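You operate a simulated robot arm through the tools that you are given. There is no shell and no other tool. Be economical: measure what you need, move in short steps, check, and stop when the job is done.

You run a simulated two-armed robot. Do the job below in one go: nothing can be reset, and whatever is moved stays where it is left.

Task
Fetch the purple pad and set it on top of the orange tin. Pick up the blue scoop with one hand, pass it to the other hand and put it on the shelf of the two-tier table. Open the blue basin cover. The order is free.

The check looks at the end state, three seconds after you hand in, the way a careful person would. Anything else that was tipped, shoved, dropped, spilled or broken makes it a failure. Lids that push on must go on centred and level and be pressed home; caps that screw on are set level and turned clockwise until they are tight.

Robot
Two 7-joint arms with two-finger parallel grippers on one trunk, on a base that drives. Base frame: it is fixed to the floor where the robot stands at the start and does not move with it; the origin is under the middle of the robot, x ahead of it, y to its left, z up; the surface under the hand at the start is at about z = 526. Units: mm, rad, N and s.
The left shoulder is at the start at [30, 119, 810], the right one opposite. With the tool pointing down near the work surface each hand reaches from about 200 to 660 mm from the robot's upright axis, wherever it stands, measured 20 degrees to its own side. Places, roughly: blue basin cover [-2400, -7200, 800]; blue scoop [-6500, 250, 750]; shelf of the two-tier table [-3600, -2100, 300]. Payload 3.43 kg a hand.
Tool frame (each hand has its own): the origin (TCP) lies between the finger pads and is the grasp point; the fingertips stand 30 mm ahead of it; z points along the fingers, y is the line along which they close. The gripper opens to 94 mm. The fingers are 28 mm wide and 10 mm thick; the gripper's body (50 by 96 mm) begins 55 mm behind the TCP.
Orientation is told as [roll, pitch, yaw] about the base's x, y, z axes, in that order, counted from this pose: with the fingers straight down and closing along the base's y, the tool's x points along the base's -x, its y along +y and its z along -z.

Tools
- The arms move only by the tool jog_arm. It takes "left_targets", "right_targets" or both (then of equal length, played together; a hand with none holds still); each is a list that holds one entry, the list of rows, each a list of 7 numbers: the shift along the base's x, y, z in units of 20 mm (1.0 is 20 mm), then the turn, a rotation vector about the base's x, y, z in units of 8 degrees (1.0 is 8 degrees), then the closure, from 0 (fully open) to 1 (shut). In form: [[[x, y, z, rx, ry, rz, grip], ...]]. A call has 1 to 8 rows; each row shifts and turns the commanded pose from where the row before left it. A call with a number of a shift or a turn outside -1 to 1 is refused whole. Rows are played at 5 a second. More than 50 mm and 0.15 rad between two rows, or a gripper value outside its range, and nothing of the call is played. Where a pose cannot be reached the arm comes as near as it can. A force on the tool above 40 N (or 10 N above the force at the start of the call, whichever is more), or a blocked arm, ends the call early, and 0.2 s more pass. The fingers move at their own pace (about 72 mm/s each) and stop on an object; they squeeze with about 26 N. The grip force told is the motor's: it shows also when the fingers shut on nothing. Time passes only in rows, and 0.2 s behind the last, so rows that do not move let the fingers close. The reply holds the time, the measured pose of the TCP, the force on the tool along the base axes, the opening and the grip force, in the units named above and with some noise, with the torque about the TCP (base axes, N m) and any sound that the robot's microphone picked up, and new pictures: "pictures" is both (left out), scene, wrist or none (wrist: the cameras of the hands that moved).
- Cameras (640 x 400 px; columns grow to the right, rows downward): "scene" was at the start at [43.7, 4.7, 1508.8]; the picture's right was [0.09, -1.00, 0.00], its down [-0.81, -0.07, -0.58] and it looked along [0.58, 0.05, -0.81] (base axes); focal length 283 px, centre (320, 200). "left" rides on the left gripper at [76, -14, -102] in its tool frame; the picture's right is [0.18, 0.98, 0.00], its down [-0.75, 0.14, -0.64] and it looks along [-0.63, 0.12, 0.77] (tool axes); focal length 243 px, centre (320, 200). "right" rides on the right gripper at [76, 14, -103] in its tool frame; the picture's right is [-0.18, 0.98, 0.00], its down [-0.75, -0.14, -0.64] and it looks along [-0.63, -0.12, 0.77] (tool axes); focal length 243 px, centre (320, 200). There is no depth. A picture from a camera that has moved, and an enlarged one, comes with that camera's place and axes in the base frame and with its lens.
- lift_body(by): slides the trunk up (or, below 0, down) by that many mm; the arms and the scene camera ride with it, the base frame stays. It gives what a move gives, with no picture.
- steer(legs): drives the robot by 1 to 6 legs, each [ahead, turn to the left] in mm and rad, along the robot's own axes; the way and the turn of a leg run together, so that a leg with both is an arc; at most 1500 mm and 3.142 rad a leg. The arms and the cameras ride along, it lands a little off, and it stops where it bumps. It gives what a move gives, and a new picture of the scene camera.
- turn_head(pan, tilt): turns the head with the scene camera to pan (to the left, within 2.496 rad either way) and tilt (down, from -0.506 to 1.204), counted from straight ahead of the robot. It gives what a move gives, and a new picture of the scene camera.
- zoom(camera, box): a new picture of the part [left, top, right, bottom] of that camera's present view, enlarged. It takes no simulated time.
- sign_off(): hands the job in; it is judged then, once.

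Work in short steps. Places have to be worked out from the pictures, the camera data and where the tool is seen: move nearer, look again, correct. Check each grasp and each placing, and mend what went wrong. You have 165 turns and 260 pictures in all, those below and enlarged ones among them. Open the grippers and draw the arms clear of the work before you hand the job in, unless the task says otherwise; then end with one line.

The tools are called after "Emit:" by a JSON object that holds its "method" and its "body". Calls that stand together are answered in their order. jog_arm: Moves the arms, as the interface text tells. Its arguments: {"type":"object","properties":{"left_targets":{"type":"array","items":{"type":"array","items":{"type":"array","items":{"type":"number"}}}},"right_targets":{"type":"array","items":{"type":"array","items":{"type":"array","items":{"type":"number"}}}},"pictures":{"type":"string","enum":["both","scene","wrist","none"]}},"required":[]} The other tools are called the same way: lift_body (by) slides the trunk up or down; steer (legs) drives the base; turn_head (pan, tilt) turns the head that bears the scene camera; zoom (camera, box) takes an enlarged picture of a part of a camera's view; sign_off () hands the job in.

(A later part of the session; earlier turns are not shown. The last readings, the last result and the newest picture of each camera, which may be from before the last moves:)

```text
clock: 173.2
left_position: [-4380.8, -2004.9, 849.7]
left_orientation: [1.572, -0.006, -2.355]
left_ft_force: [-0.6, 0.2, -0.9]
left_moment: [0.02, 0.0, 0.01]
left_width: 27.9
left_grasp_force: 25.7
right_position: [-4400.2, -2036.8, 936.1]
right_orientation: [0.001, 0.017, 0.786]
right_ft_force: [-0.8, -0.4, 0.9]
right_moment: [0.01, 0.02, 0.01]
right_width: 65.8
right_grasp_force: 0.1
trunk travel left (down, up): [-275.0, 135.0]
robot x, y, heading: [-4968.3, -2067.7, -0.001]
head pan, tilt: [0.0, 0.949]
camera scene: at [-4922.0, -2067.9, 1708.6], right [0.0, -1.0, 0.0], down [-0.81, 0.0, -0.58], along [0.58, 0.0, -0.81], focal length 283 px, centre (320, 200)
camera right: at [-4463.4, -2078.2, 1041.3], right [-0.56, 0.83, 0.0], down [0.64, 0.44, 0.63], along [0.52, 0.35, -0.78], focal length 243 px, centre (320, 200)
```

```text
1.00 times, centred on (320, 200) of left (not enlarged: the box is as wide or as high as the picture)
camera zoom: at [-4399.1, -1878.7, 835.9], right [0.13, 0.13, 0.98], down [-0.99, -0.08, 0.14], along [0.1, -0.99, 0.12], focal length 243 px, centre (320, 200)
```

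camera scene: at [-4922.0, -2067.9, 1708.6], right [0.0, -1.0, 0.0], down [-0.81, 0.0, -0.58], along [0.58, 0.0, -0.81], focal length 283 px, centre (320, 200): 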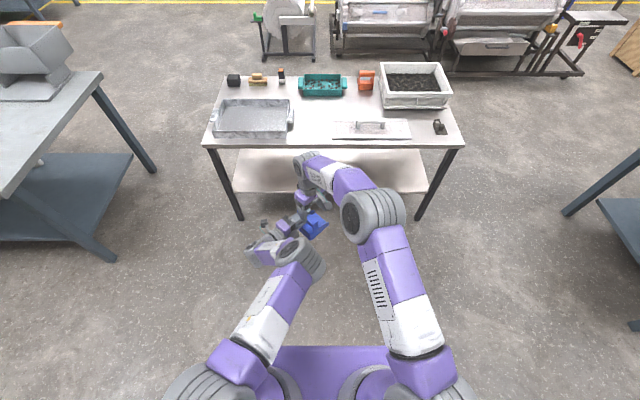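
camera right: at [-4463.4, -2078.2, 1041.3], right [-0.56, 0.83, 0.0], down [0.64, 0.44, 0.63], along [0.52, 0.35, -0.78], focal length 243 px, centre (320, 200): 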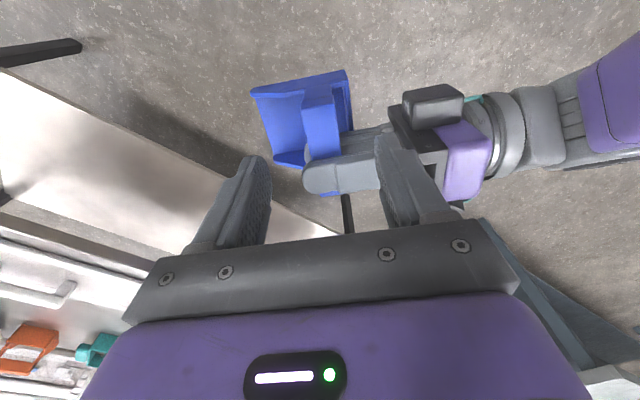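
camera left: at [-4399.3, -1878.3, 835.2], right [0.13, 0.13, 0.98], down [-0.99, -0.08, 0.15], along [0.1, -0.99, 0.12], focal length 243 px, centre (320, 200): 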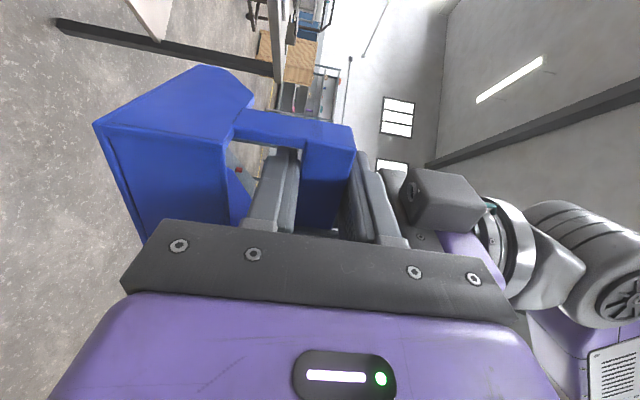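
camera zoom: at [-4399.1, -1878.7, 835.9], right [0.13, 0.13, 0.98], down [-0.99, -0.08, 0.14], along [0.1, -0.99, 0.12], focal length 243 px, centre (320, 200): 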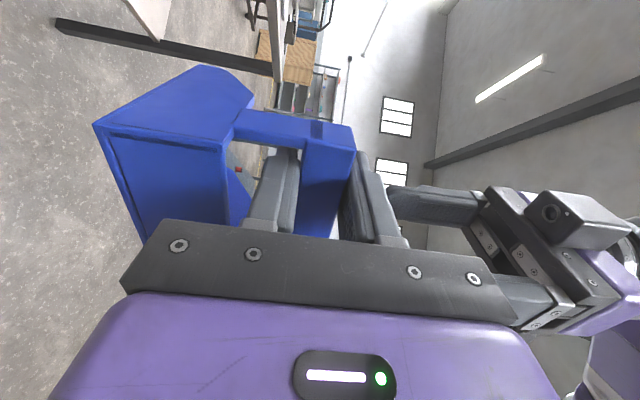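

Handover complete. I'll lift the right arm away and pull it back and to its side, while squaring the left hand to point forward.

Emit:
{"method": "jog_arm", "body": {"right_targets": [[[0, 0, 1, 0, 0, 0, 0.3], [0, 0, 1, 0, 0, 0, 0.3], [0, -0.5, 1, 0, 0, 0, 0.3], [0, -1, 1, 0, 0, -1, 0.3], [-0.5, -1, 1, 0, 0, -1, 0.3], [-1, -1, 1, 0, 0, -1, 0.3], [-1, -1, 1, 0, 0, -1, 0.3], [-1, -1, 0, 0, 0, -1, 0.3]]], "pictures": "none"}}

Emit:
{"method": "jog_arm", "body": {"right_targets": [[[-1, -1, 0, 0, 0, 0, 0.3], [-1, -1, 0, 0, 0, 0, 0.3], [-1, -1, 0, 0, 0, 0, 0.3], [-1, -1, 0, 0, 0, 0, 0.3], [-1, -1, 0, 0, 0, 0, 0.3], [0, 0, 0, 0, 0, 0, 0.3]]], "left_targets": [[[1, 0.8, -1, 0, 0, 1, 1], [1, 0.8, -1, 0, 0, 1, 1], [1, 0.8, -1, 0, 0, 1, 1], [0.5, 0.8, -1, 0, 0, 1, 1], [0.5, 0.8, -1, 0, 0, 1, 1], [0, 0.8, -1, 0, 0, 0.625, 1]]], "pictures": "both"}}

```text
clock: 175.0
left_position: [-4380.9, -2005.3, 850.9]
left_orientation: [1.572, -0.003, -2.355]
left_ft_force: [-1.1, -0.4, -1.5]
left_moment: [0.0, 0.06, 0.0]
left_width: 28.0
left_grasp_force: 26.0
right_position: [-4473.3, -2146.3, 1076.5]
right_orientation: [0.002, 0.017, 0.085]
right_ft_force: [0.5, 0.1, -1.3]
right_moment: [0.01, 0.04, -0.03]
right_width: 65.9
right_grasp_force: 0.0
trunk travel left (down, up): [-275.0, 135.0]
robot x, y, heading: [-4965.8, -2069.0, 0.007]
head pan, tilt: [0.0, 0.949]
```

```text
clock: 176.4
left_position: [-4298.7, -1907.9, 729.2]
left_orientation: [1.571, -0.005, -1.565]
left_ft_force: [0.1, -0.2, -0.9]
left_moment: [0.01, 0.02, 0.01]
left_width: 28.0
left_grasp_force: 26.0
right_position: [-4571.8, -2246.0, 1078.0]
right_orientation: [-0.001, 0.017, 0.087]
right_ft_force: [-0.3, 1.2, -0.8]
right_moment: [0.01, 0.03, -0.02]
right_width: 65.8
right_grasp_force: 0.1
trunk travel left (down, up): [-275.0, 135.0]
robot x, y, heading: [-4965.7, -2068.9, 0.004]
head pan, tilt: [0.0, 0.949]
camera scene: at [-4921.2, -2066.8, 1708.6], right [0.0, -1.0, 0.0], down [-0.81, 0.0, -0.58], along [0.58, 0.0, -0.81], focal length 283 px, centre (320, 200)
camera right: at [-4646.4, -2236.9, 1181.6], right [0.1, 1.0, 0.0], down [0.77, -0.07, 0.63], along [0.63, -0.06, -0.78], focal length 243 px, centre (320, 200)
camera left: at [-4400.8, -1832.9, 715.6], right [0.0, 0.19, 0.98], down [-0.64, -0.76, 0.14], along [0.77, -0.63, 0.12], focal length 243 px, centre (320, 200)
```

scene: 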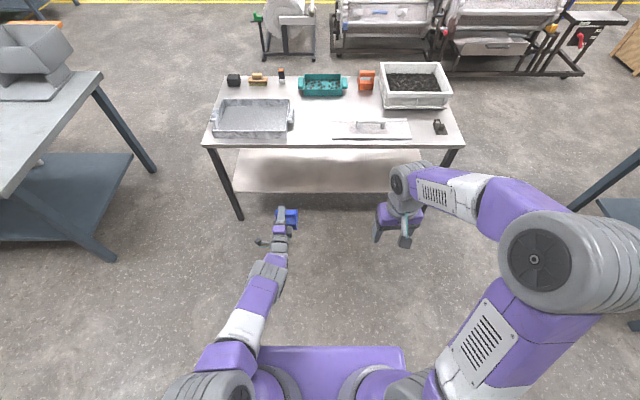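
right: 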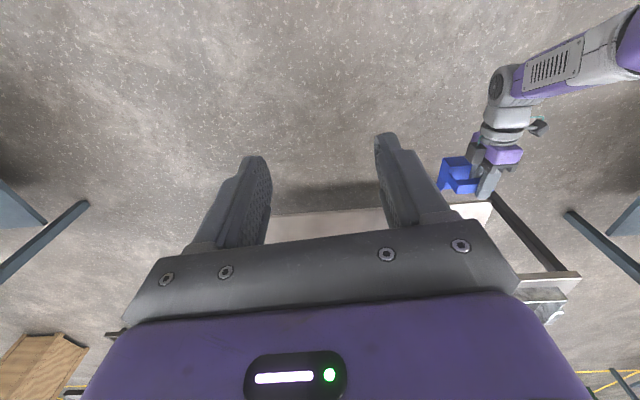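
left: 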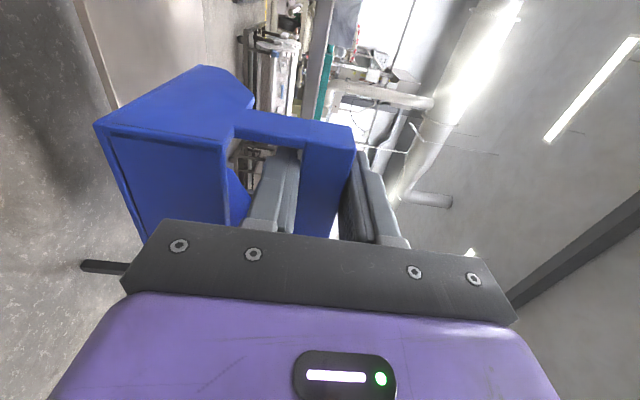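

The left arm points forward with the scoop. I'll lower the trunk so the scoop goes between shelf and tabletop, then look.

Emit:
{"method": "lift_body", "body": {"by": -265}}

Emit:
{"method": "turn_head", "body": {"pan": 0.1, "tilt": 0.6}}

Emit:
{"method": "zoom", "body": {"camera": "left", "box": [0, 0, 640, 400]}}

```text
clock: 179.1
left_position: [-4299.2, -1909.1, 465.2]
left_orientation: [1.571, -0.005, -1.57]
left_ft_force: [0.5, -0.7, -0.7]
left_moment: [0.0, 0.03, 0.01]
left_width: 27.7
left_grasp_force: 25.9
right_position: [-4570.9, -2246.3, 811.5]
right_orientation: [0.002, 0.015, 0.087]
right_ft_force: [-0.3, -1.0, 0.1]
right_moment: [0.03, -0.01, 0.0]
right_width: 65.8
right_grasp_force: 0.0
trunk travel left (down, up): [-10.0, 400.0]
robot x, y, heading: [-4964.9, -2065.3, 0.002]
head pan, tilt: [0.0, 0.949]
```

```text
clock: 180.0
left_position: [-4298.1, -1909.6, 466.3]
left_orientation: [1.569, -0.006, -1.57]
left_ft_force: [-0.1, 0.8, -0.7]
left_moment: [-0.01, 0.01, -0.02]
left_width: 27.9
left_grasp_force: 25.8
right_position: [-4570.6, -2246.0, 812.2]
right_orientation: [0.0, 0.016, 0.087]
right_ft_force: [-0.5, 0.8, -0.1]
right_moment: [0.0, 0.01, 0.01]
right_width: 65.8
right_grasp_force: 0.0
trunk travel left (down, up): [-10.0, 400.0]
robot x, y, heading: [-4964.5, -2069.3, 0.001]
head pan, tilt: [0.099, 0.6]
camera scene: at [-4906.5, -2059.0, 1471.9], right [0.1, -0.99, 0.0], down [-0.56, -0.06, -0.82], along [0.82, 0.09, -0.57], focal length 283 px, centre (320, 200)
```

scene: 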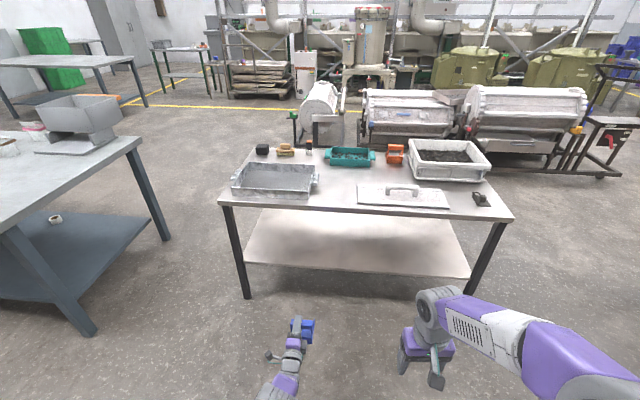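

```text
1.00 times, centred on (320, 200) of left (not enlarged: the box is as wide or as high as the picture)
camera zoom: at [-4401.2, -1833.6, 450.9], right [0.0, 0.19, 0.98], down [-0.64, -0.75, 0.14], along [0.77, -0.63, 0.12], focal length 243 px, centre (320, 200)
```

zoom: 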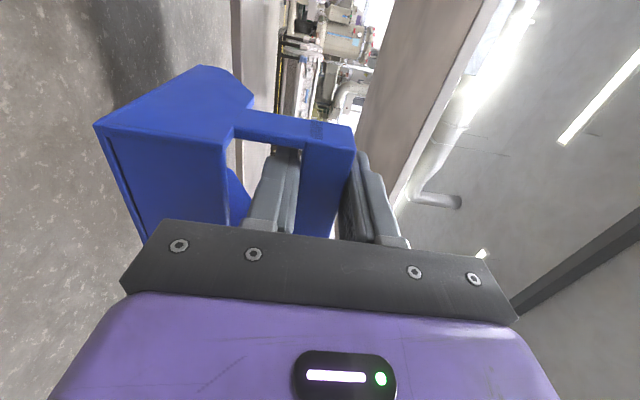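

The shelf is at z≈270–300 with its edge near x≈-3840, and the hand is in the gap at z=466. I'll drive ahead in two stages.

Emit:
{"method": "steer", "body": {"legs": [[380, 0]]}}

Emit:
{"method": "zoom", "body": {"camera": "right", "box": [320, 0, 640, 250]}}

Emit:
{"method": "zoom", "body": {"camera": "left", "box": [0, 0, 640, 400]}}

```text
clock: 182.4
left_position: [-3920.4, -1907.2, 465.0]
left_orientation: [1.571, -0.006, -1.567]
left_ft_force: [0.2, -0.1, -1.5]
left_moment: [0.01, 0.0, 0.0]
left_width: 27.8
left_grasp_force: 25.8
right_position: [-4192.5, -2244.1, 811.6]
right_orientation: [0.002, 0.016, 0.086]
right_ft_force: [0.0, -0.6, 0.0]
right_moment: [-0.03, 0.03, 0.01]
right_width: 65.6
right_grasp_force: 0.0
trunk travel left (down, up): [-10.0, 400.0]
robot x, y, heading: [-4586.6, -2066.3, 0.006]
head pan, tilt: [0.099, 0.6]
camera scene: at [-4527.9, -2057.1, 1472.0], right [0.1, -0.99, 0.0], down [-0.56, -0.06, -0.82], along [0.82, 0.09, -0.57], focal length 283 px, centre (320, 200)
```

scene: 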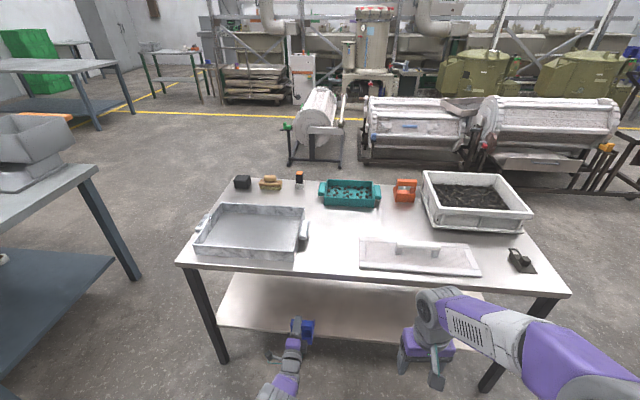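

```text
1.60 times, centred on (480, 125) of right
camera zoom: at [-4267.7, -2235.1, 916.6], right [0.1, 1.0, 0.0], down [0.77, -0.07, 0.63], along [0.63, -0.06, -0.78], focal length 388 px, centre (64, 320)
```

zoom: 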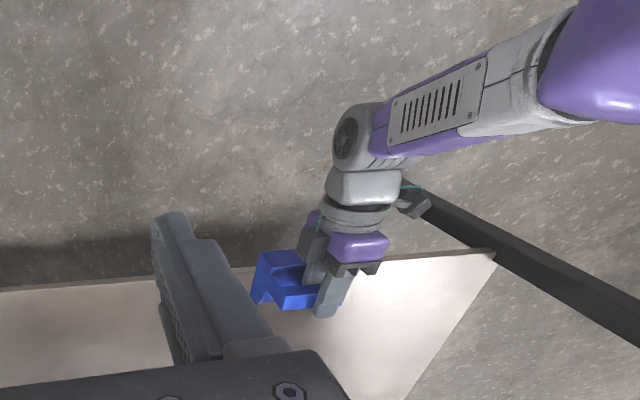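

```text
1.00 times, centred on (320, 200) of left (not enlarged: the box is as wide or as high as the picture)
camera zoom: at [-4023.2, -1830.9, 450.7], right [0.0, 0.19, 0.98], down [-0.64, -0.75, 0.14], along [0.77, -0.63, 0.12], focal length 243 px, centre (320, 200)
```

zoom: 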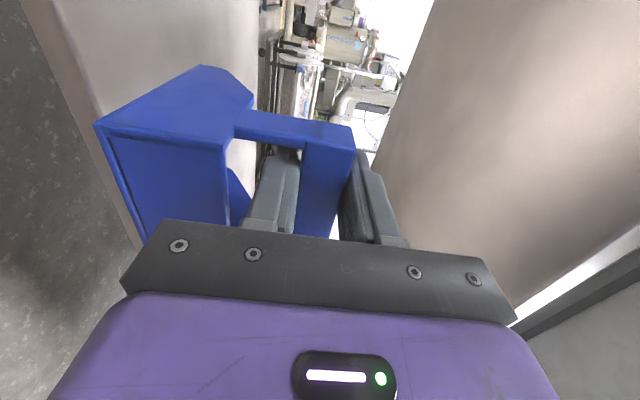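

Clear so far. I'll advance another 190 mm so the whole scoop is over the shelf.

Emit:
{"method": "steer", "body": {"legs": [[190, 0]]}}

Emit:
{"method": "zoom", "body": {"camera": "right", "box": [320, 50, 640, 300]}}

Emit:
{"method": "zoom", "body": {"camera": "left", "box": [0, 0, 640, 400]}}

```text
clock: 183.9
left_position: [-3730.0, -1908.4, 465.0]
left_orientation: [1.571, -0.005, -1.57]
left_ft_force: [0.2, -0.4, -1.5]
left_moment: [0.0, -0.03, 0.01]
left_width: 27.9
left_grasp_force: 25.9
right_position: [-4004.7, -2244.3, 811.9]
right_orientation: [0.001, 0.017, 0.084]
right_ft_force: [0.0, 1.0, -0.5]
right_moment: [-0.02, -0.01, 0.0]
right_width: 65.7
right_grasp_force: 0.1
trunk travel left (down, up): [-10.0, 400.0]
robot x, y, heading: [-4397.0, -2061.9, 0.004]
head pan, tilt: [0.099, 0.6]
camera scene: at [-4337.9, -2056.6, 1471.9], right [0.1, -0.99, 0.0], down [-0.56, -0.06, -0.82], along [0.82, 0.08, -0.57], focal length 283 px, centre (320, 200)
```

scene: 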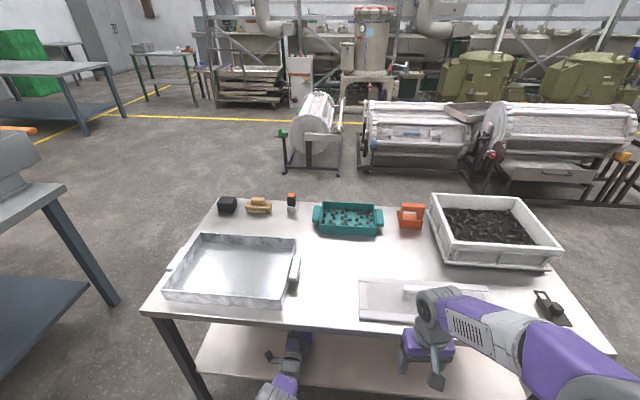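

```text
1.60 times, centred on (480, 175) of right
camera zoom: at [-4078.4, -2235.6, 916.6], right [0.1, 0.99, 0.0], down [0.77, -0.08, 0.63], along [0.63, -0.06, -0.78], focal length 388 px, centre (64, 240)
```

zoom: 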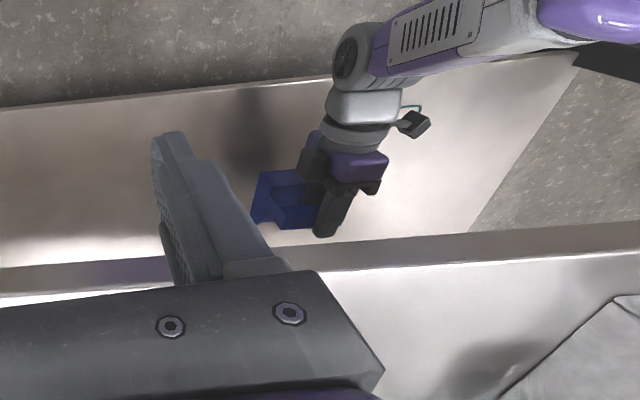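

```text
1.00 times, centred on (320, 200) of left (not enlarged: the box is as wide or as high as the picture)
camera zoom: at [-3832.5, -1832.2, 450.6], right [0.0, 0.19, 0.98], down [-0.64, -0.75, 0.14], along [0.77, -0.63, 0.12], focal length 243 px, centre (320, 200)
```

zoom: 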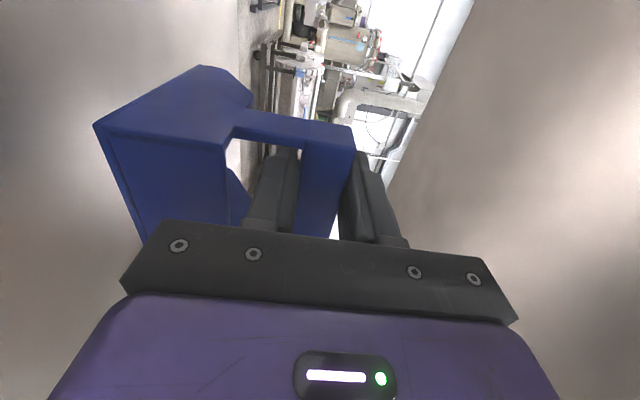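

The scoop is over the shelf. I'll lower it 60 mm, then creep down to contact.

Emit:
{"method": "jog_arm", "body": {"left_targets": [[[0, 0, -1, 0, 0, 0, 1], [0, 0, -1, 0, 0, 0, 1], [0, 0, -1, 0, 0, 0, 1], [0, 0, 0, 0, 0, 0, 1]]], "pictures": "wrist"}}

Emit:
{"method": "zoom", "body": {"camera": "right", "box": [320, 50, 640, 300]}}

```text
clock: 184.9
left_position: [-3735.4, -1902.5, 453.2]
left_orientation: [1.573, -0.005, -1.572]
left_ft_force: [0.8, -0.2, 0.0]
left_moment: [-0.02, 0.01, -0.04]
left_width: 27.9
left_grasp_force: 26.1
left hand out of reach, approached as far as the arm can: row 1, 2, 3
right_position: [-4003.1, -2244.5, 812.4]
right_orientation: [0.001, 0.014, 0.083]
right_ft_force: [-0.2, -0.5, -0.2]
right_moment: [0.03, 0.0, 0.0]
right_width: 65.8
right_grasp_force: 0.1
trunk travel left (down, up): [-10.0, 400.0]
robot x, y, heading: [-4396.2, -2065.5, -0.001]
head pan, tilt: [0.099, 0.6]
camera left: at [-3837.6, -1827.1, 438.7], right [0.0, 0.19, 0.98], down [-0.64, -0.75, 0.14], along [0.77, -0.63, 0.12], focal length 243 px, centre (320, 200)
```

left: 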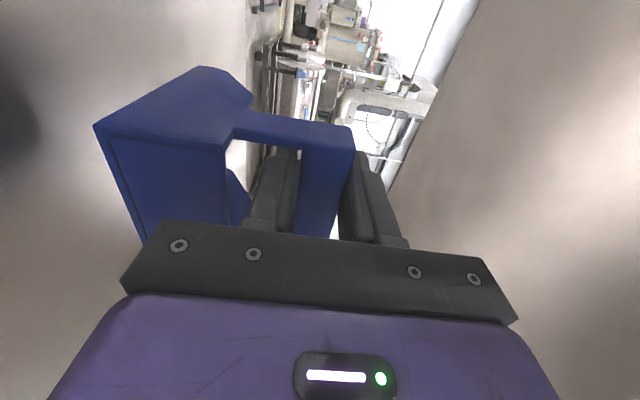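

```text
1.60 times, centred on (480, 175) of right
camera zoom: at [-4078.7, -2235.6, 916.7], right [0.1, 0.99, 0.0], down [0.77, -0.08, 0.63], along [0.63, -0.06, -0.78], focal length 388 px, centre (64, 240)
```

zoom: 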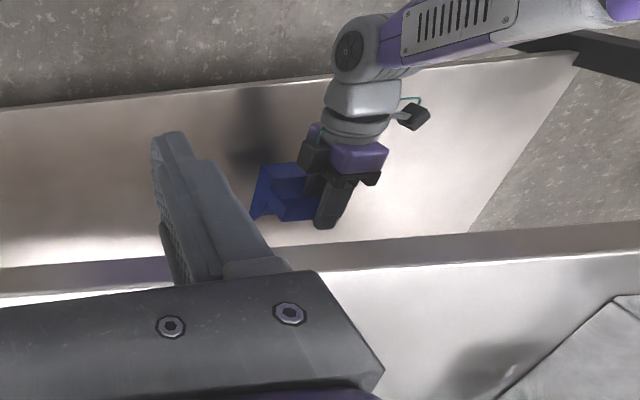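

The arm is fully stretched. I'll raise the right hand clear of the tabletop, draw the left in 120 mm, then drive 130 mm closer.

Emit:
{"method": "jog_arm", "body": {"left_targets": [[[-1, 0, 0, 0, 0, 0, 1], [-1, 0, 0, 0, 0, 0, 1], [-1, 0, 0, 0, 0, 0, 1], [-1, 0, 0, 0, 0, 0, 1], [-1, 0, 0, 0, 0, 0, 1], [-1, 0, 0, 0, 0, 0, 1], [0, 0, 0, 0, 0, 0, 1]]], "right_targets": [[[0, 0, 1, 0, 0, 0, 0.3], [0, 0, 1, 0, 0, 0, 0.3], [0, 0, 1, 0, 0, 0, 0.3], [0, 0, 1, 0, 0, 0, 0.3], [0, 0, 1, 0, 0, 0, 0.3], [0, 0, 1, 0, 0, 0, 0.3], [0, 0, 1, 0, 0, 0, 0.3]]], "pictures": "none"}}

Emit:
{"method": "steer", "body": {"legs": [[130, 0]]}}

```text
clock: 186.5
left_position: [-3856.9, -1904.7, 453.4]
left_orientation: [1.572, -0.006, -1.572]
left_ft_force: [0.3, 0.2, -1.5]
left_moment: [0.02, 0.05, 0.0]
left_width: 28.0
left_grasp_force: 25.7
right_position: [-4002.7, -2244.0, 954.0]
right_orientation: [0.002, 0.016, 0.086]
right_ft_force: [-0.3, 0.6, 0.6]
right_moment: [0.05, 0.01, -0.02]
right_width: 65.8
right_grasp_force: 0.0
trunk travel left (down, up): [-10.0, 400.0]
robot x, y, heading: [-4395.2, -2067.1, 0.003]
head pan, tilt: [0.099, 0.6]
```

```text
clock: 187.9
left_position: [-3731.1, -1904.2, 448.1]
left_orientation: [1.564, -0.005, -1.57]
left_ft_force: [-0.4, -0.2, -1.0]
left_moment: [0.02, 0.02, 0.01]
left_width: 28.0
left_grasp_force: 25.3
right_position: [-3873.4, -2244.6, 952.8]
right_orientation: [0.001, 0.017, 0.085]
right_ft_force: [0.9, 0.1, -0.1]
right_moment: [0.03, -0.01, 0.01]
right_width: 65.5
right_grasp_force: 0.0
trunk travel left (down, up): [-10.0, 400.0]
robot x, y, heading: [-4264.3, -2065.2, 0.006]
head pan, tilt: [0.099, 0.6]
stopped in leg 1: the robot was blocked; the commanded pose is now the measured one
camera scene: at [-4209.4, -2056.3, 1472.0], right [0.1, -0.99, 0.0], down [-0.56, -0.06, -0.83], along [0.82, 0.09, -0.56], focal length 283 px, centre (320, 200)
```

scene: 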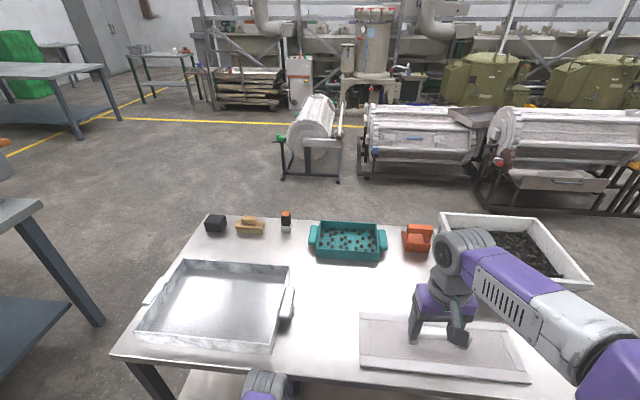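

The left elbow has met the table edge. I'll back off 40 mm immediately and look.

Emit:
{"method": "steer", "body": {"legs": [[-40, 0]]}}

Emit:
{"method": "turn_head", "body": {"pan": 0.3, "tilt": 1.0}}

Emit:
{"method": "zoom", "body": {"camera": "right", "box": [320, 0, 640, 250]}}

```text
clock: 188.8
left_position: [-3770.9, -1902.4, 451.0]
left_orientation: [1.563, -0.006, -1.57]
left_ft_force: [-1.2, -0.2, -0.5]
left_moment: [-0.01, 0.01, 0.02]
left_width: 27.7
left_grasp_force: 25.8
right_position: [-3913.1, -2244.4, 952.9]
right_orientation: [0.001, 0.016, 0.086]
right_ft_force: [-0.9, 1.0, -0.3]
right_moment: [-0.01, 0.0, 0.01]
right_width: 65.8
right_grasp_force: 0.1
trunk travel left (down, up): [-10.0, 400.0]
robot x, y, heading: [-4306.8, -2062.5, 0.005]
head pan, tilt: [0.099, 0.6]
camera scene: at [-4248.9, -2056.4, 1472.0], right [0.1, -0.99, 0.0], down [-0.56, -0.06, -0.83], along [0.82, 0.09, -0.56], focal length 283 px, centre (320, 200)
```

scene: 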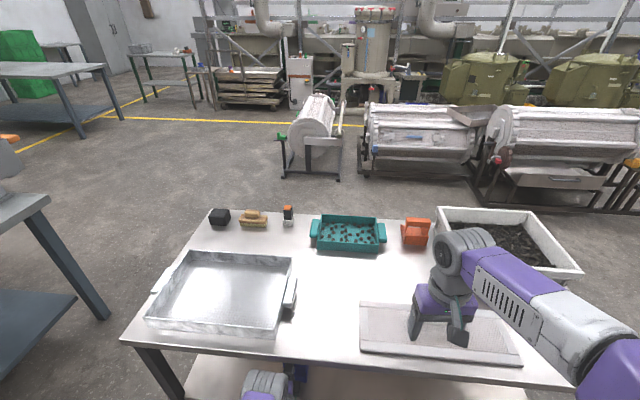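

```text
clock: 189.7
left_position: [-3769.5, -1902.7, 449.9]
left_orientation: [1.563, -0.006, -1.571]
left_ft_force: [0.0, -0.2, -0.5]
left_moment: [0.01, 0.01, -0.01]
left_width: 28.0
left_grasp_force: 25.6
right_position: [-3911.8, -2244.0, 952.5]
right_orientation: [0.001, 0.017, 0.089]
right_ft_force: [0.3, -0.5, 0.8]
right_moment: [-0.04, -0.02, -0.01]
right_width: 65.7
right_grasp_force: 0.0
trunk travel left (down, up): [-10.0, 400.0]
robot x, y, heading: [-4311.9, -2061.7, 0.008]
head pan, tilt: [0.3, 1.0]
camera scene: at [-4269.7, -2044.6, 1440.0], right [0.3, -0.95, 0.0], down [-0.8, -0.25, -0.54], along [0.52, 0.16, -0.84], focal length 283 px, centre (320, 200)
```

scene: 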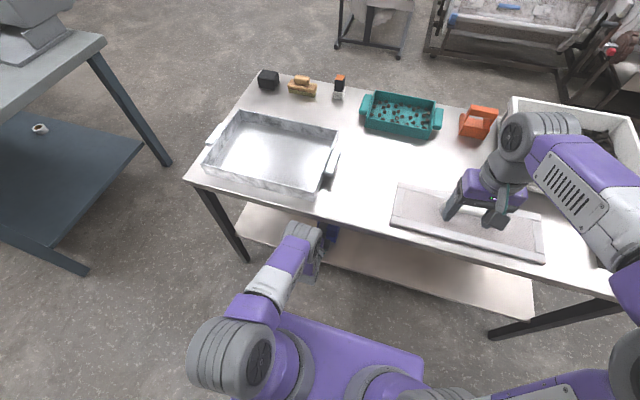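

```text
1.60 times, centred on (480, 125) of right
camera zoom: at [-3987.0, -2235.3, 1057.0], right [0.1, 1.0, 0.0], down [0.77, -0.08, 0.63], along [0.63, -0.06, -0.78], focal length 388 px, centre (64, 320)
```

zoom: 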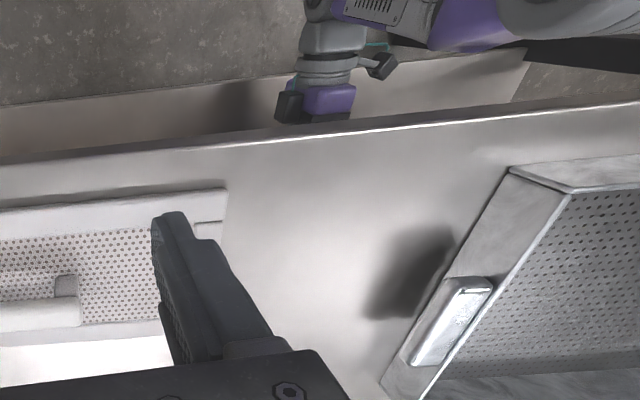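

The table and its items look undisturbed. TCP is at x≈-3770 with the scoop fully above the shelf, so I'll descend from here.

Emit:
{"method": "jog_arm", "body": {"left_targets": [[[0, 0, -0.8, 0, 0, 0, 1], [0, 0, -0.8, 0, 0, 0, 1], [0, 0, -0.8, 0, 0, 0, 1], [0, 0, 0, 0, 0, 0, 1]]], "pictures": "scene"}}

Emit:
{"method": "zoom", "body": {"camera": "right", "box": [320, 0, 640, 250]}}

```text
clock: 190.7
left_position: [-3767.7, -1902.4, 407.4]
left_orientation: [1.578, -0.004, -1.57]
left_ft_force: [0.6, -1.6, 26.5]
left_moment: [0.04, -0.06, -0.05]
left_width: 27.8
left_grasp_force: 25.6
right_position: [-3913.0, -2244.8, 953.8]
right_orientation: [0.002, 0.014, 0.087]
right_ft_force: [0.1, 0.5, 0.1]
right_moment: [-0.02, 0.01, 0.03]
right_width: 65.7
right_grasp_force: 0.0
trunk travel left (down, up): [-10.0, 400.0]
robot x, y, heading: [-4306.3, -2063.0, 0.005]
head pan, tilt: [0.3, 1.0]
camera scene: at [-4272.3, -2045.4, 1440.4], right [0.3, -0.95, 0.0], down [-0.8, -0.25, -0.54], along [0.52, 0.16, -0.84], focal length 283 px, centre (320, 200)
```

scene: 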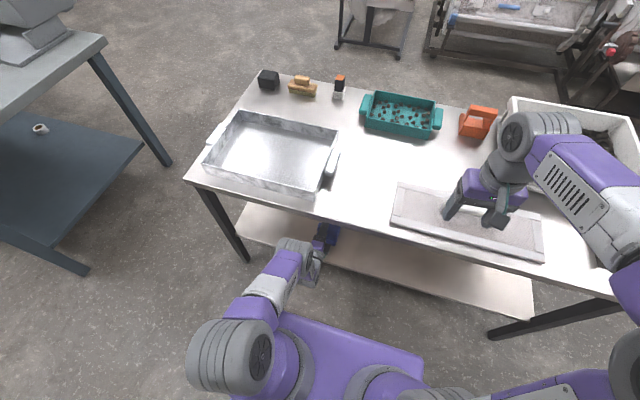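

```text
1.60 times, centred on (480, 125) of right
camera zoom: at [-3988.8, -2235.9, 1057.8], right [0.1, 1.0, 0.0], down [0.77, -0.08, 0.63], along [0.63, -0.06, -0.78], focal length 388 px, centre (64, 320)
```

zoom: 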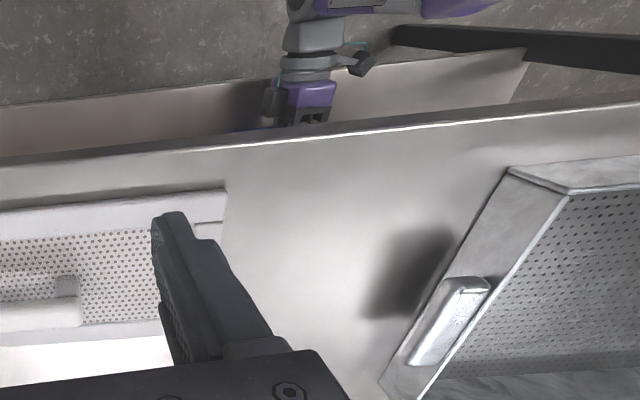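

There's 26 N of upward force at z=407. I'll check the left wrist view to confirm the scoop's bottom is on the shelf.

Emit:
{"method": "zoom", "body": {"camera": "left", "box": [60, 40, 380, 240]}}

Emit:
{"method": "zoom", "body": {"camera": "scene", "box": [220, 190, 380, 310]}}

```text
2.00 times, centred on (220, 140) of left
camera zoom: at [-3870.7, -1827.6, 391.7], right [-0.01, 0.19, 0.98], down [-0.64, -0.75, 0.14], along [0.77, -0.63, 0.13], focal length 485 px, centre (520, 320)
```

zoom: 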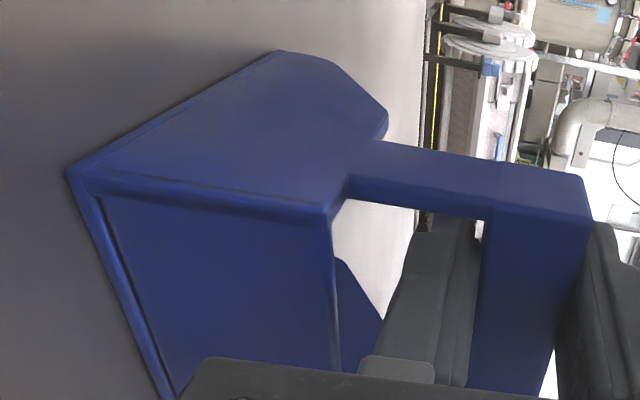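

```text
3.33 times, centred on (300, 250) of scene
camera zoom: at [-4272.3, -2045.4, 1440.4], right [0.3, -0.95, 0.0], down [-0.8, -0.25, -0.54], along [0.52, 0.16, -0.84], focal length 944 px, centre (387, 33)
```

zoom: 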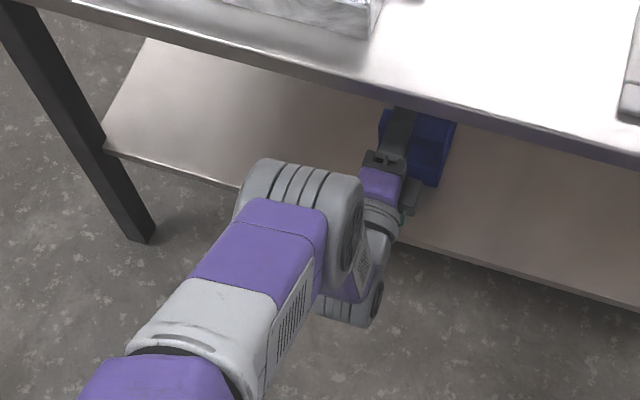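

The force has almost no moment, so it acts directly below the grip: the scoop is on the shelf. I'll relax the press by ~4 mm and check the force before opening.

Emit:
{"method": "jog_arm", "body": {"left_targets": [[[0, 0, 0.15, 0, 0, 0, 1], [0, 0, 0.05, 0, 0, 0, 1]]], "pictures": "none"}}

```text
clock: 191.3
left_position: [-3770.8, -1903.4, 406.9]
left_orientation: [1.565, -0.001, -1.569]
left_ft_force: [5.1, -1.1, 19.7]
left_moment: [0.09, -0.07, -0.04]
left_width: 28.0
left_grasp_force: 26.1
right_position: [-3913.2, -2244.0, 951.5]
right_orientation: [0.001, 0.014, 0.087]
right_ft_force: [0.5, -1.2, -0.1]
right_moment: [0.03, 0.03, 0.0]
right_width: 65.8
right_grasp_force: 0.0
trunk travel left (down, up): [-10.0, 400.0]
robot x, y, heading: [-4305.1, -2062.4, 0.006]
head pan, tilt: [0.3, 1.0]
```

Emit:
{"method": "jog_arm", "body": {"left_targets": [[[0, 0, 0.1, 0, 0, 0, 1], [0, 0, 0.05, 0, 0, 0, 1]]], "pictures": "none"}}

```text
clock: 191.9
left_position: [-3770.8, -1902.6, 406.4]
left_orientation: [1.557, -0.006, -1.569]
left_ft_force: [1.9, -1.7, 6.9]
left_moment: [0.12, 0.02, -0.02]
left_width: 28.0
left_grasp_force: 26.3
right_position: [-3911.1, -2245.0, 953.1]
right_orientation: [0.001, 0.017, 0.087]
right_ft_force: [0.6, -1.0, -0.3]
right_moment: [0.01, 0.01, 0.01]
right_width: 65.7
right_grasp_force: 0.1
trunk travel left (down, up): [-10.0, 400.0]
robot x, y, heading: [-4307.9, -2065.1, 0.005]
head pan, tilt: [0.3, 1.0]
```

The press is down to 7 N with position unchanged, so it is resting on the shelf. I'll open partially (38 mm) and check.

Emit:
{"method": "jog_arm", "body": {"left_targets": [[[0, 0, 0, 0, 0, 0, 0.6], [0, 0, 0, 0, 0, 0, 0.59], [0, 0, 0, 0, 0, 0, 0.59]]], "pictures": "wrist"}}

Emit:
{"method": "zoom", "body": {"camera": "left", "box": [140, 60, 440, 250]}}

```text
clock: 192.7
left_position: [-3769.5, -1901.5, 408.8]
left_orientation: [1.56, -0.005, -1.568]
left_ft_force: [0.3, -0.3, -0.4]
left_moment: [0.01, -0.01, 0.03]
left_width: 38.6
left_grasp_force: 0.0
right_position: [-3911.2, -2243.3, 952.2]
right_orientation: [-0.001, 0.017, 0.088]
right_ft_force: [-0.5, -0.4, 0.0]
right_moment: [0.02, 0.0, 0.0]
right_width: 65.8
right_grasp_force: 0.1
trunk travel left (down, up): [-10.0, 400.0]
robot x, y, heading: [-4304.5, -2068.3, 0.004]
head pan, tilt: [0.3, 1.0]
camera left: at [-3872.4, -1827.2, 394.8], right [0.01, 0.19, 0.98], down [-0.64, -0.75, 0.15], along [0.77, -0.63, 0.11], focal length 243 px, centre (320, 200)
```

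left: 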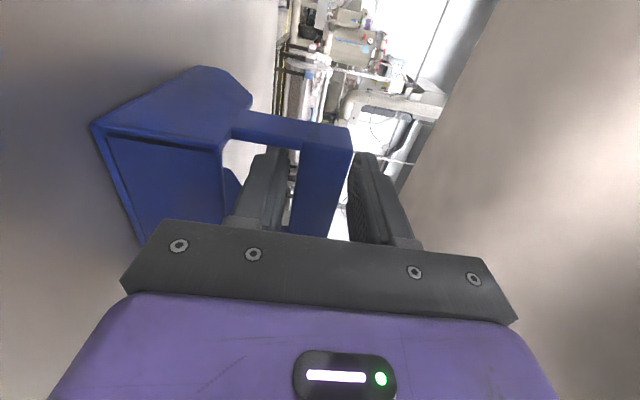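

```text
2.11 times, centred on (290, 155) of left
camera zoom: at [-3872.4, -1827.2, 394.8], right [0.01, 0.19, 0.98], down [-0.64, -0.75, 0.15], along [0.77, -0.63, 0.11], focal length 511 px, centre (383, 295)
```

zoom: 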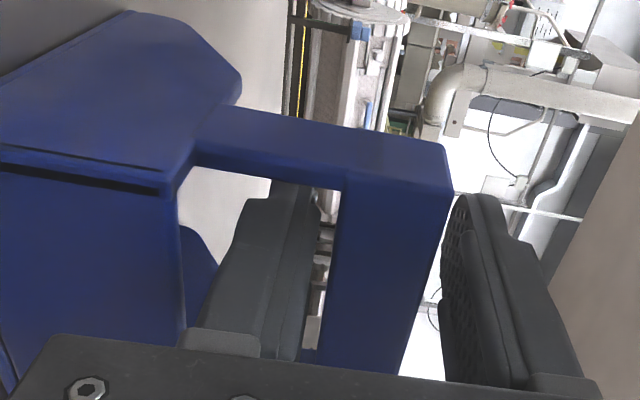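

Released, with finger clearance above and below the slab. I'll back straight out 80 mm by driving and check the scoop stays put.

Emit:
{"method": "steer", "body": {"legs": [[-80, 0]]}}

Emit:
{"method": "zoom", "body": {"camera": "left", "box": [0, 0, 640, 400]}}

```text
clock: 193.7
left_position: [-3850.2, -1903.5, 409.1]
left_orientation: [1.562, -0.005, -1.568]
left_ft_force: [-0.5, 0.6, 0.6]
left_moment: [0.02, -0.02, -0.01]
left_width: 38.6
left_grasp_force: 0.0
right_position: [-3992.1, -2243.3, 952.9]
right_orientation: [0.0, 0.015, 0.087]
right_ft_force: [-0.3, 0.4, 0.5]
right_moment: [-0.01, 0.02, -0.03]
right_width: 65.9
right_grasp_force: 0.0
trunk travel left (down, up): [-10.0, 400.0]
robot x, y, heading: [-4389.1, -2064.5, 0.004]
head pan, tilt: [0.3, 1.0]
camera scene: at [-4350.6, -2045.0, 1440.0], right [0.3, -0.95, 0.0], down [-0.8, -0.25, -0.54], along [0.52, 0.16, -0.84], focal length 283 px, centre (320, 200)
```

scene: 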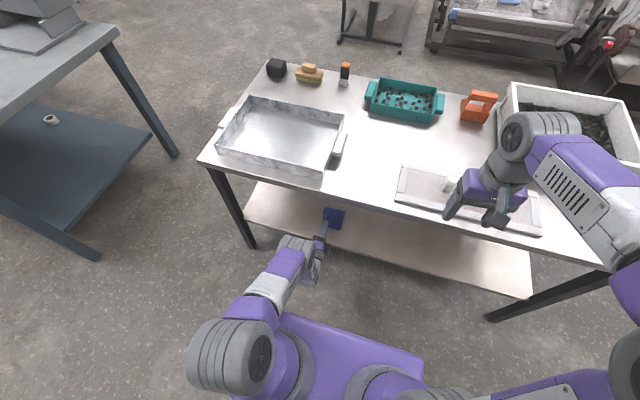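

```text
1.00 times, centred on (320, 200) of left (not enlarged: the box is as wide or as high as the picture)
camera zoom: at [-3952.6, -1827.2, 395.2], right [0.01, 0.19, 0.98], down [-0.64, -0.75, 0.15], along [0.77, -0.63, 0.12], focal length 243 px, centre (320, 200)
```

zoom: 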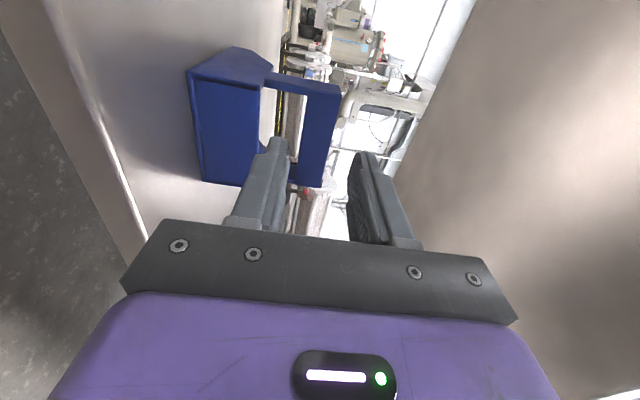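

The scoop stands upright on the shelf. I'll back away fully and verify.

Emit:
{"method": "steer", "body": {"legs": [[-430, 0]]}}

Emit:
{"method": "turn_head", "body": {"pan": 0.0, "tilt": 0.5}}

Emit:
{"method": "zoom", "body": {"camera": "scene", "box": [200, 150, 480, 325]}}

```text
clock: 196.4
left_position: [-4286.0, -1901.7, 408.8]
left_orientation: [1.562, -0.005, -1.559]
left_ft_force: [-0.4, 0.1, -0.1]
left_moment: [-0.01, 0.0, 0.01]
left_width: 38.4
left_grasp_force: 0.0
right_position: [-4424.3, -2243.6, 951.4]
right_orientation: [0.002, 0.016, 0.097]
right_ft_force: [0.2, -0.2, -0.4]
right_moment: [0.01, 0.0, 0.01]
right_width: 65.9
right_grasp_force: 0.1
trunk travel left (down, up): [-10.0, 400.0]
robot x, y, heading: [-4821.0, -2068.7, 0.021]
head pan, tilt: [0.3, 1.0]
camera scene: at [-4784.5, -2049.2, 1440.0], right [0.31, -0.95, 0.0], down [-0.8, -0.26, -0.54], along [0.51, 0.17, -0.84], focal length 283 px, centre (320, 200)
```

scene: 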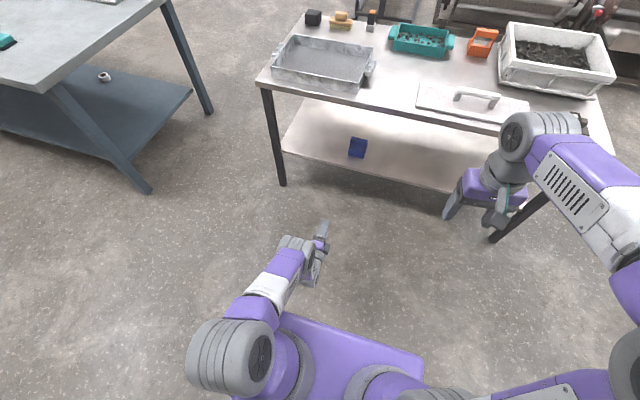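

```text
clock: 197.3
left_position: [-4285.8, -1902.1, 407.7]
left_orientation: [1.561, -0.007, -1.559]
left_ft_force: [0.8, 0.6, -1.1]
left_moment: [-0.02, 0.0, -0.02]
left_width: 38.3
left_grasp_force: 0.0
right_position: [-4424.5, -2242.9, 952.2]
right_orientation: [0.003, 0.017, 0.099]
right_ft_force: [0.1, 0.0, 0.0]
right_moment: [0.01, 0.03, 0.02]
right_width: 65.8
right_grasp_force: 0.0
trunk travel left (down, up): [-10.0, 400.0]
robot x, y, heading: [-4825.8, -2071.5, 0.017]
head pan, tilt: [0.0, 0.499]
camera scene: at [-4759.5, -2069.4, 1481.0], right [0.02, -1.0, 0.0], down [-0.48, -0.01, -0.88], along [0.88, 0.01, -0.48], focal length 283 px, centre (320, 200)
```

scene: 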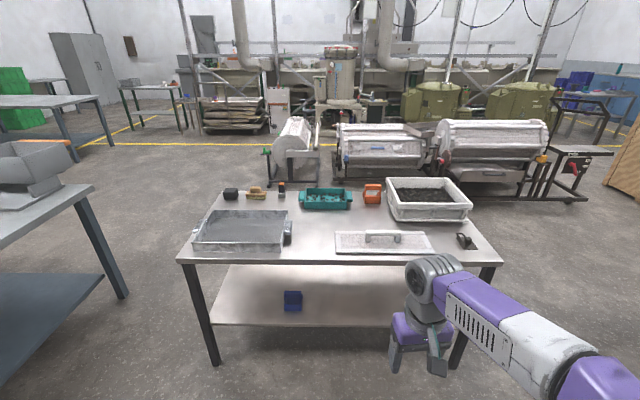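

```text
2.29 times, centred on (340, 238) of scene
camera zoom: at [-4759.5, -2069.4, 1481.0], right [0.02, -1.0, 0.0], down [-0.48, -0.01, -0.88], along [0.88, 0.01, -0.48], focal length 648 px, centre (274, 114)
```

zoom: 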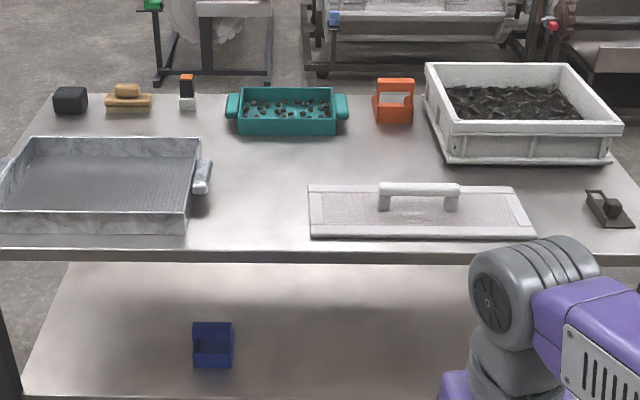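

The scoop is verified on the shelf. I'll raise the trunk and bring the left hand back to a downward tucked pose for driving.

Emit:
{"method": "lift_body", "body": {"by": 265}}

Emit:
{"method": "jog_arm", "body": {"left_targets": [[[0, 0, 0.5, -1, 0, 0, 0], [0, 0, 0.5, -1, 0, 0, 0], [0, 0, 0.5, -1, 0, 0, 0], [0, 0, 0.5, -1, 0, 0, 0], [0, 0, 0.5, -1, 0, 0, 0], [0, 0, 0.5, -1, 0, 0, 0], [0, 0, 0.5, -1, 0, 0, 0], [0, 0, 0.5, -1, 0, 0, 0]]], "pictures": "none"}}

Emit:
{"method": "jog_arm", "body": {"left_targets": [[[0, 0, 0.5, -1, 0, 0, 0], [0, 0, 0.5, -1, 0, 0, 0], [0, 0, 0.5, -1, 0, 0, 0], [0, 0, 0.5, 0, 1, 0, 0], [0, 0, 0.5, 0, 1, 0, 0], [0, 0, 0.5, 0, 1, 0, 0], [0, 0, 0.5, 0, 1, 0, 0], [0, 0, 0.5, 0, 1, 0, 0]]], "pictures": "none"}}

Emit:
{"method": "jog_arm", "body": {"left_targets": [[[0, 0, 0.5, 0, 1, 0, 0], [0, 0, 0.5, 0, 1, 0, 0], [0, 0, 0.5, 0, 1, 0, 0], [0, 0, 0.5, 0, 1, 0, 0], [0, 0, 0.5, 0, 1, 0, 0], [0, 0, 0.5, 0, 1, 0, 0]]], "pictures": "scene"}}

```text
clock: 200.0
left_position: [-4285.3, -1901.2, 674.1]
left_orientation: [1.562, -0.006, -1.56]
left_ft_force: [0.3, 0.8, -0.7]
left_moment: [0.01, 0.01, 0.02]
left_width: 38.6
left_grasp_force: 0.0
right_position: [-4424.3, -2243.9, 1217.3]
right_orientation: [0.002, 0.016, 0.097]
right_ft_force: [-0.2, 0.2, 1.0]
right_moment: [-0.02, -0.01, 0.0]
right_width: 65.8
right_grasp_force: 0.2
trunk travel left (down, up): [-275.0, 135.0]
robot x, y, heading: [-4822.6, -2067.7, 0.015]
head pan, tilt: [0.0, 0.499]
```

```text
clock: 201.8
left_position: [-4286.9, -1900.3, 753.0]
left_orientation: [1.535, -1.126, -1.54]
left_ft_force: [-0.2, 0.5, -0.2]
left_moment: [0.01, 0.01, 0.01]
left_width: 93.9
left_grasp_force: 0.0
right_position: [-4424.0, -2244.7, 1217.3]
right_orientation: [-0.001, 0.015, 0.098]
right_ft_force: [0.1, -0.7, 0.0]
right_moment: [0.04, -0.03, 0.0]
right_width: 65.7
right_grasp_force: 0.0
trunk travel left (down, up): [-275.0, 135.0]
robot x, y, heading: [-4818.7, -2063.9, 0.02]
head pan, tilt: [0.0, 0.499]
```

```text
clock: 203.6
left_position: [-4286.3, -1902.8, 832.9]
left_orientation: [0.025, -0.858, -0.046]
left_ft_force: [-0.1, -0.1, 0.1]
left_moment: [-0.01, 0.01, -0.02]
left_width: 93.7
left_grasp_force: 0.1
right_position: [-4424.3, -2244.8, 1218.0]
right_orientation: [0.002, 0.014, 0.097]
right_ft_force: [-0.5, -0.4, -0.3]
right_moment: [-0.01, -0.02, 0.0]
right_width: 65.5
right_grasp_force: 0.1
trunk travel left (down, up): [-275.0, 135.0]
robot x, y, heading: [-4820.9, -2068.8, 0.016]
head pan, tilt: [0.0, 0.499]
```

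```text
clock: 205.0
left_position: [-4285.5, -1900.7, 892.8]
left_orientation: [-0.006, -0.018, -0.029]
left_ft_force: [-0.2, -0.1, -0.4]
left_moment: [0.02, 0.01, 0.01]
left_width: 94.1
left_grasp_force: 0.0
right_position: [-4424.1, -2244.1, 1217.2]
right_orientation: [0.002, 0.015, 0.098]
right_ft_force: [-0.7, -0.7, -0.6]
right_moment: [0.0, -0.01, 0.01]
right_width: 65.9
right_grasp_force: 0.0
trunk travel left (down, up): [-275.0, 135.0]
robot x, y, heading: [-4821.0, -2071.6, 0.02]
head pan, tilt: [0.0, 0.499]
camera scene: at [-4759.0, -2069.3, 1746.0], right [0.02, -1.0, 0.0], down [-0.48, -0.01, -0.88], along [0.88, 0.01, -0.48], focal length 283 px, centre (320, 200)
```

scene: 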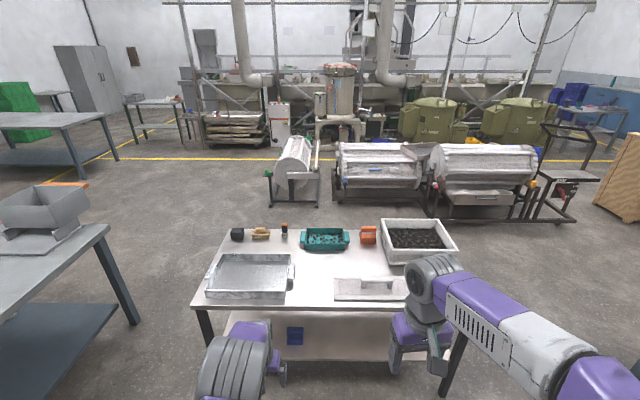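

I'll tuck the left hand, then drive south past the two-tier table's end and look.

Emit:
{"method": "jog_arm", "body": {"left_targets": [[[-1, 0, 1, 0, 0, 0, 0], [-1, 0, 1, 0, 0, 0, 0], [-1, 0, 1, 0, 0, 0, 0], [-1, 0, 1, 0, 0, 0, 0], [-1, 0, 1, 0, 0, 0, 0], [-1, 0, 1, 0, 0, 0, 0]]], "pictures": "none"}}

Emit:
{"method": "steer", "body": {"legs": [[0, -1.58], [1330, 0], [0, 1.56]]}}

Emit:
{"method": "turn_head", "body": {"pan": -0.8, "tilt": 0.35}}

```text
clock: 206.4
left_position: [-4408.9, -1901.7, 1012.0]
left_orientation: [-0.008, -0.024, -0.031]
left_ft_force: [-1.3, -0.3, -0.6]
left_moment: [-0.03, -0.03, -0.01]
left_width: 93.8
left_grasp_force: 0.1
right_position: [-4425.5, -2244.2, 1218.3]
right_orientation: [0.001, 0.016, 0.099]
right_ft_force: [0.1, 0.2, 0.3]
right_moment: [0.0, -0.01, 0.0]
right_width: 65.8
right_grasp_force: 0.0
trunk travel left (down, up): [-275.0, 135.0]
robot x, y, heading: [-4822.7, -2066.4, 0.02]
head pan, tilt: [0.0, 0.499]
```

```text
clock: 220.6
left_position: [-4362.9, -3194.5, 1013.0]
left_orientation: [-0.008, -0.023, 0.005]
left_ft_force: [-0.6, -1.0, -0.9]
left_moment: [0.01, -0.01, 0.01]
left_width: 94.1
left_grasp_force: 0.0
right_position: [-4367.5, -3535.8, 1217.3]
right_orientation: [0.001, 0.017, 0.134]
right_ft_force: [0.5, -0.7, 0.6]
right_moment: [0.01, 0.01, 0.0]
right_width: 66.0
right_grasp_force: 0.1
trunk travel left (down, up): [-275.0, 135.0]
robot x, y, heading: [-4769.5, -3374.1, 0.053]
head pan, tilt: [0.0, 0.499]
camera scene: at [-4708.9, -3373.8, 1746.1], right [0.05, -1.0, 0.0], down [-0.48, -0.02, -0.88], along [0.88, 0.04, -0.48], focal length 283 px, centre (320, 200)
```

scene: 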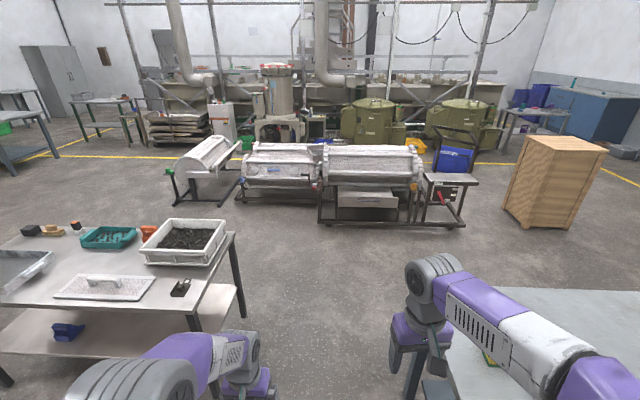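

```text
clock: 221.8
left_position: [-4362.3, -3194.9, 1013.8]
left_orientation: [-0.007, -0.022, 0.006]
left_ft_force: [-0.2, 0.7, -0.2]
left_moment: [0.01, -0.01, 0.0]
left_width: 94.3
left_grasp_force: 0.0
right_position: [-4367.3, -3535.5, 1217.0]
right_orientation: [0.001, 0.016, 0.135]
right_ft_force: [-0.2, 0.6, 0.0]
right_moment: [-0.01, -0.01, 0.0]
right_width: 65.5
right_grasp_force: 0.1
trunk travel left (down, up): [-275.0, 135.0]
robot x, y, heading: [-4770.6, -3379.0, 0.053]
head pan, tilt: [-0.799, 0.351]
camera scene: at [-4731.5, -3441.9, 1759.8], right [-0.68, -0.73, 0.0], down [-0.25, 0.23, -0.94], along [0.69, -0.64, -0.34], focal length 283 px, centre (320, 200)
```

scene: 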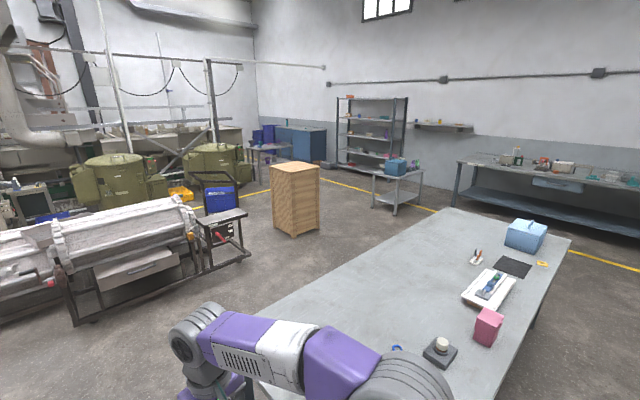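

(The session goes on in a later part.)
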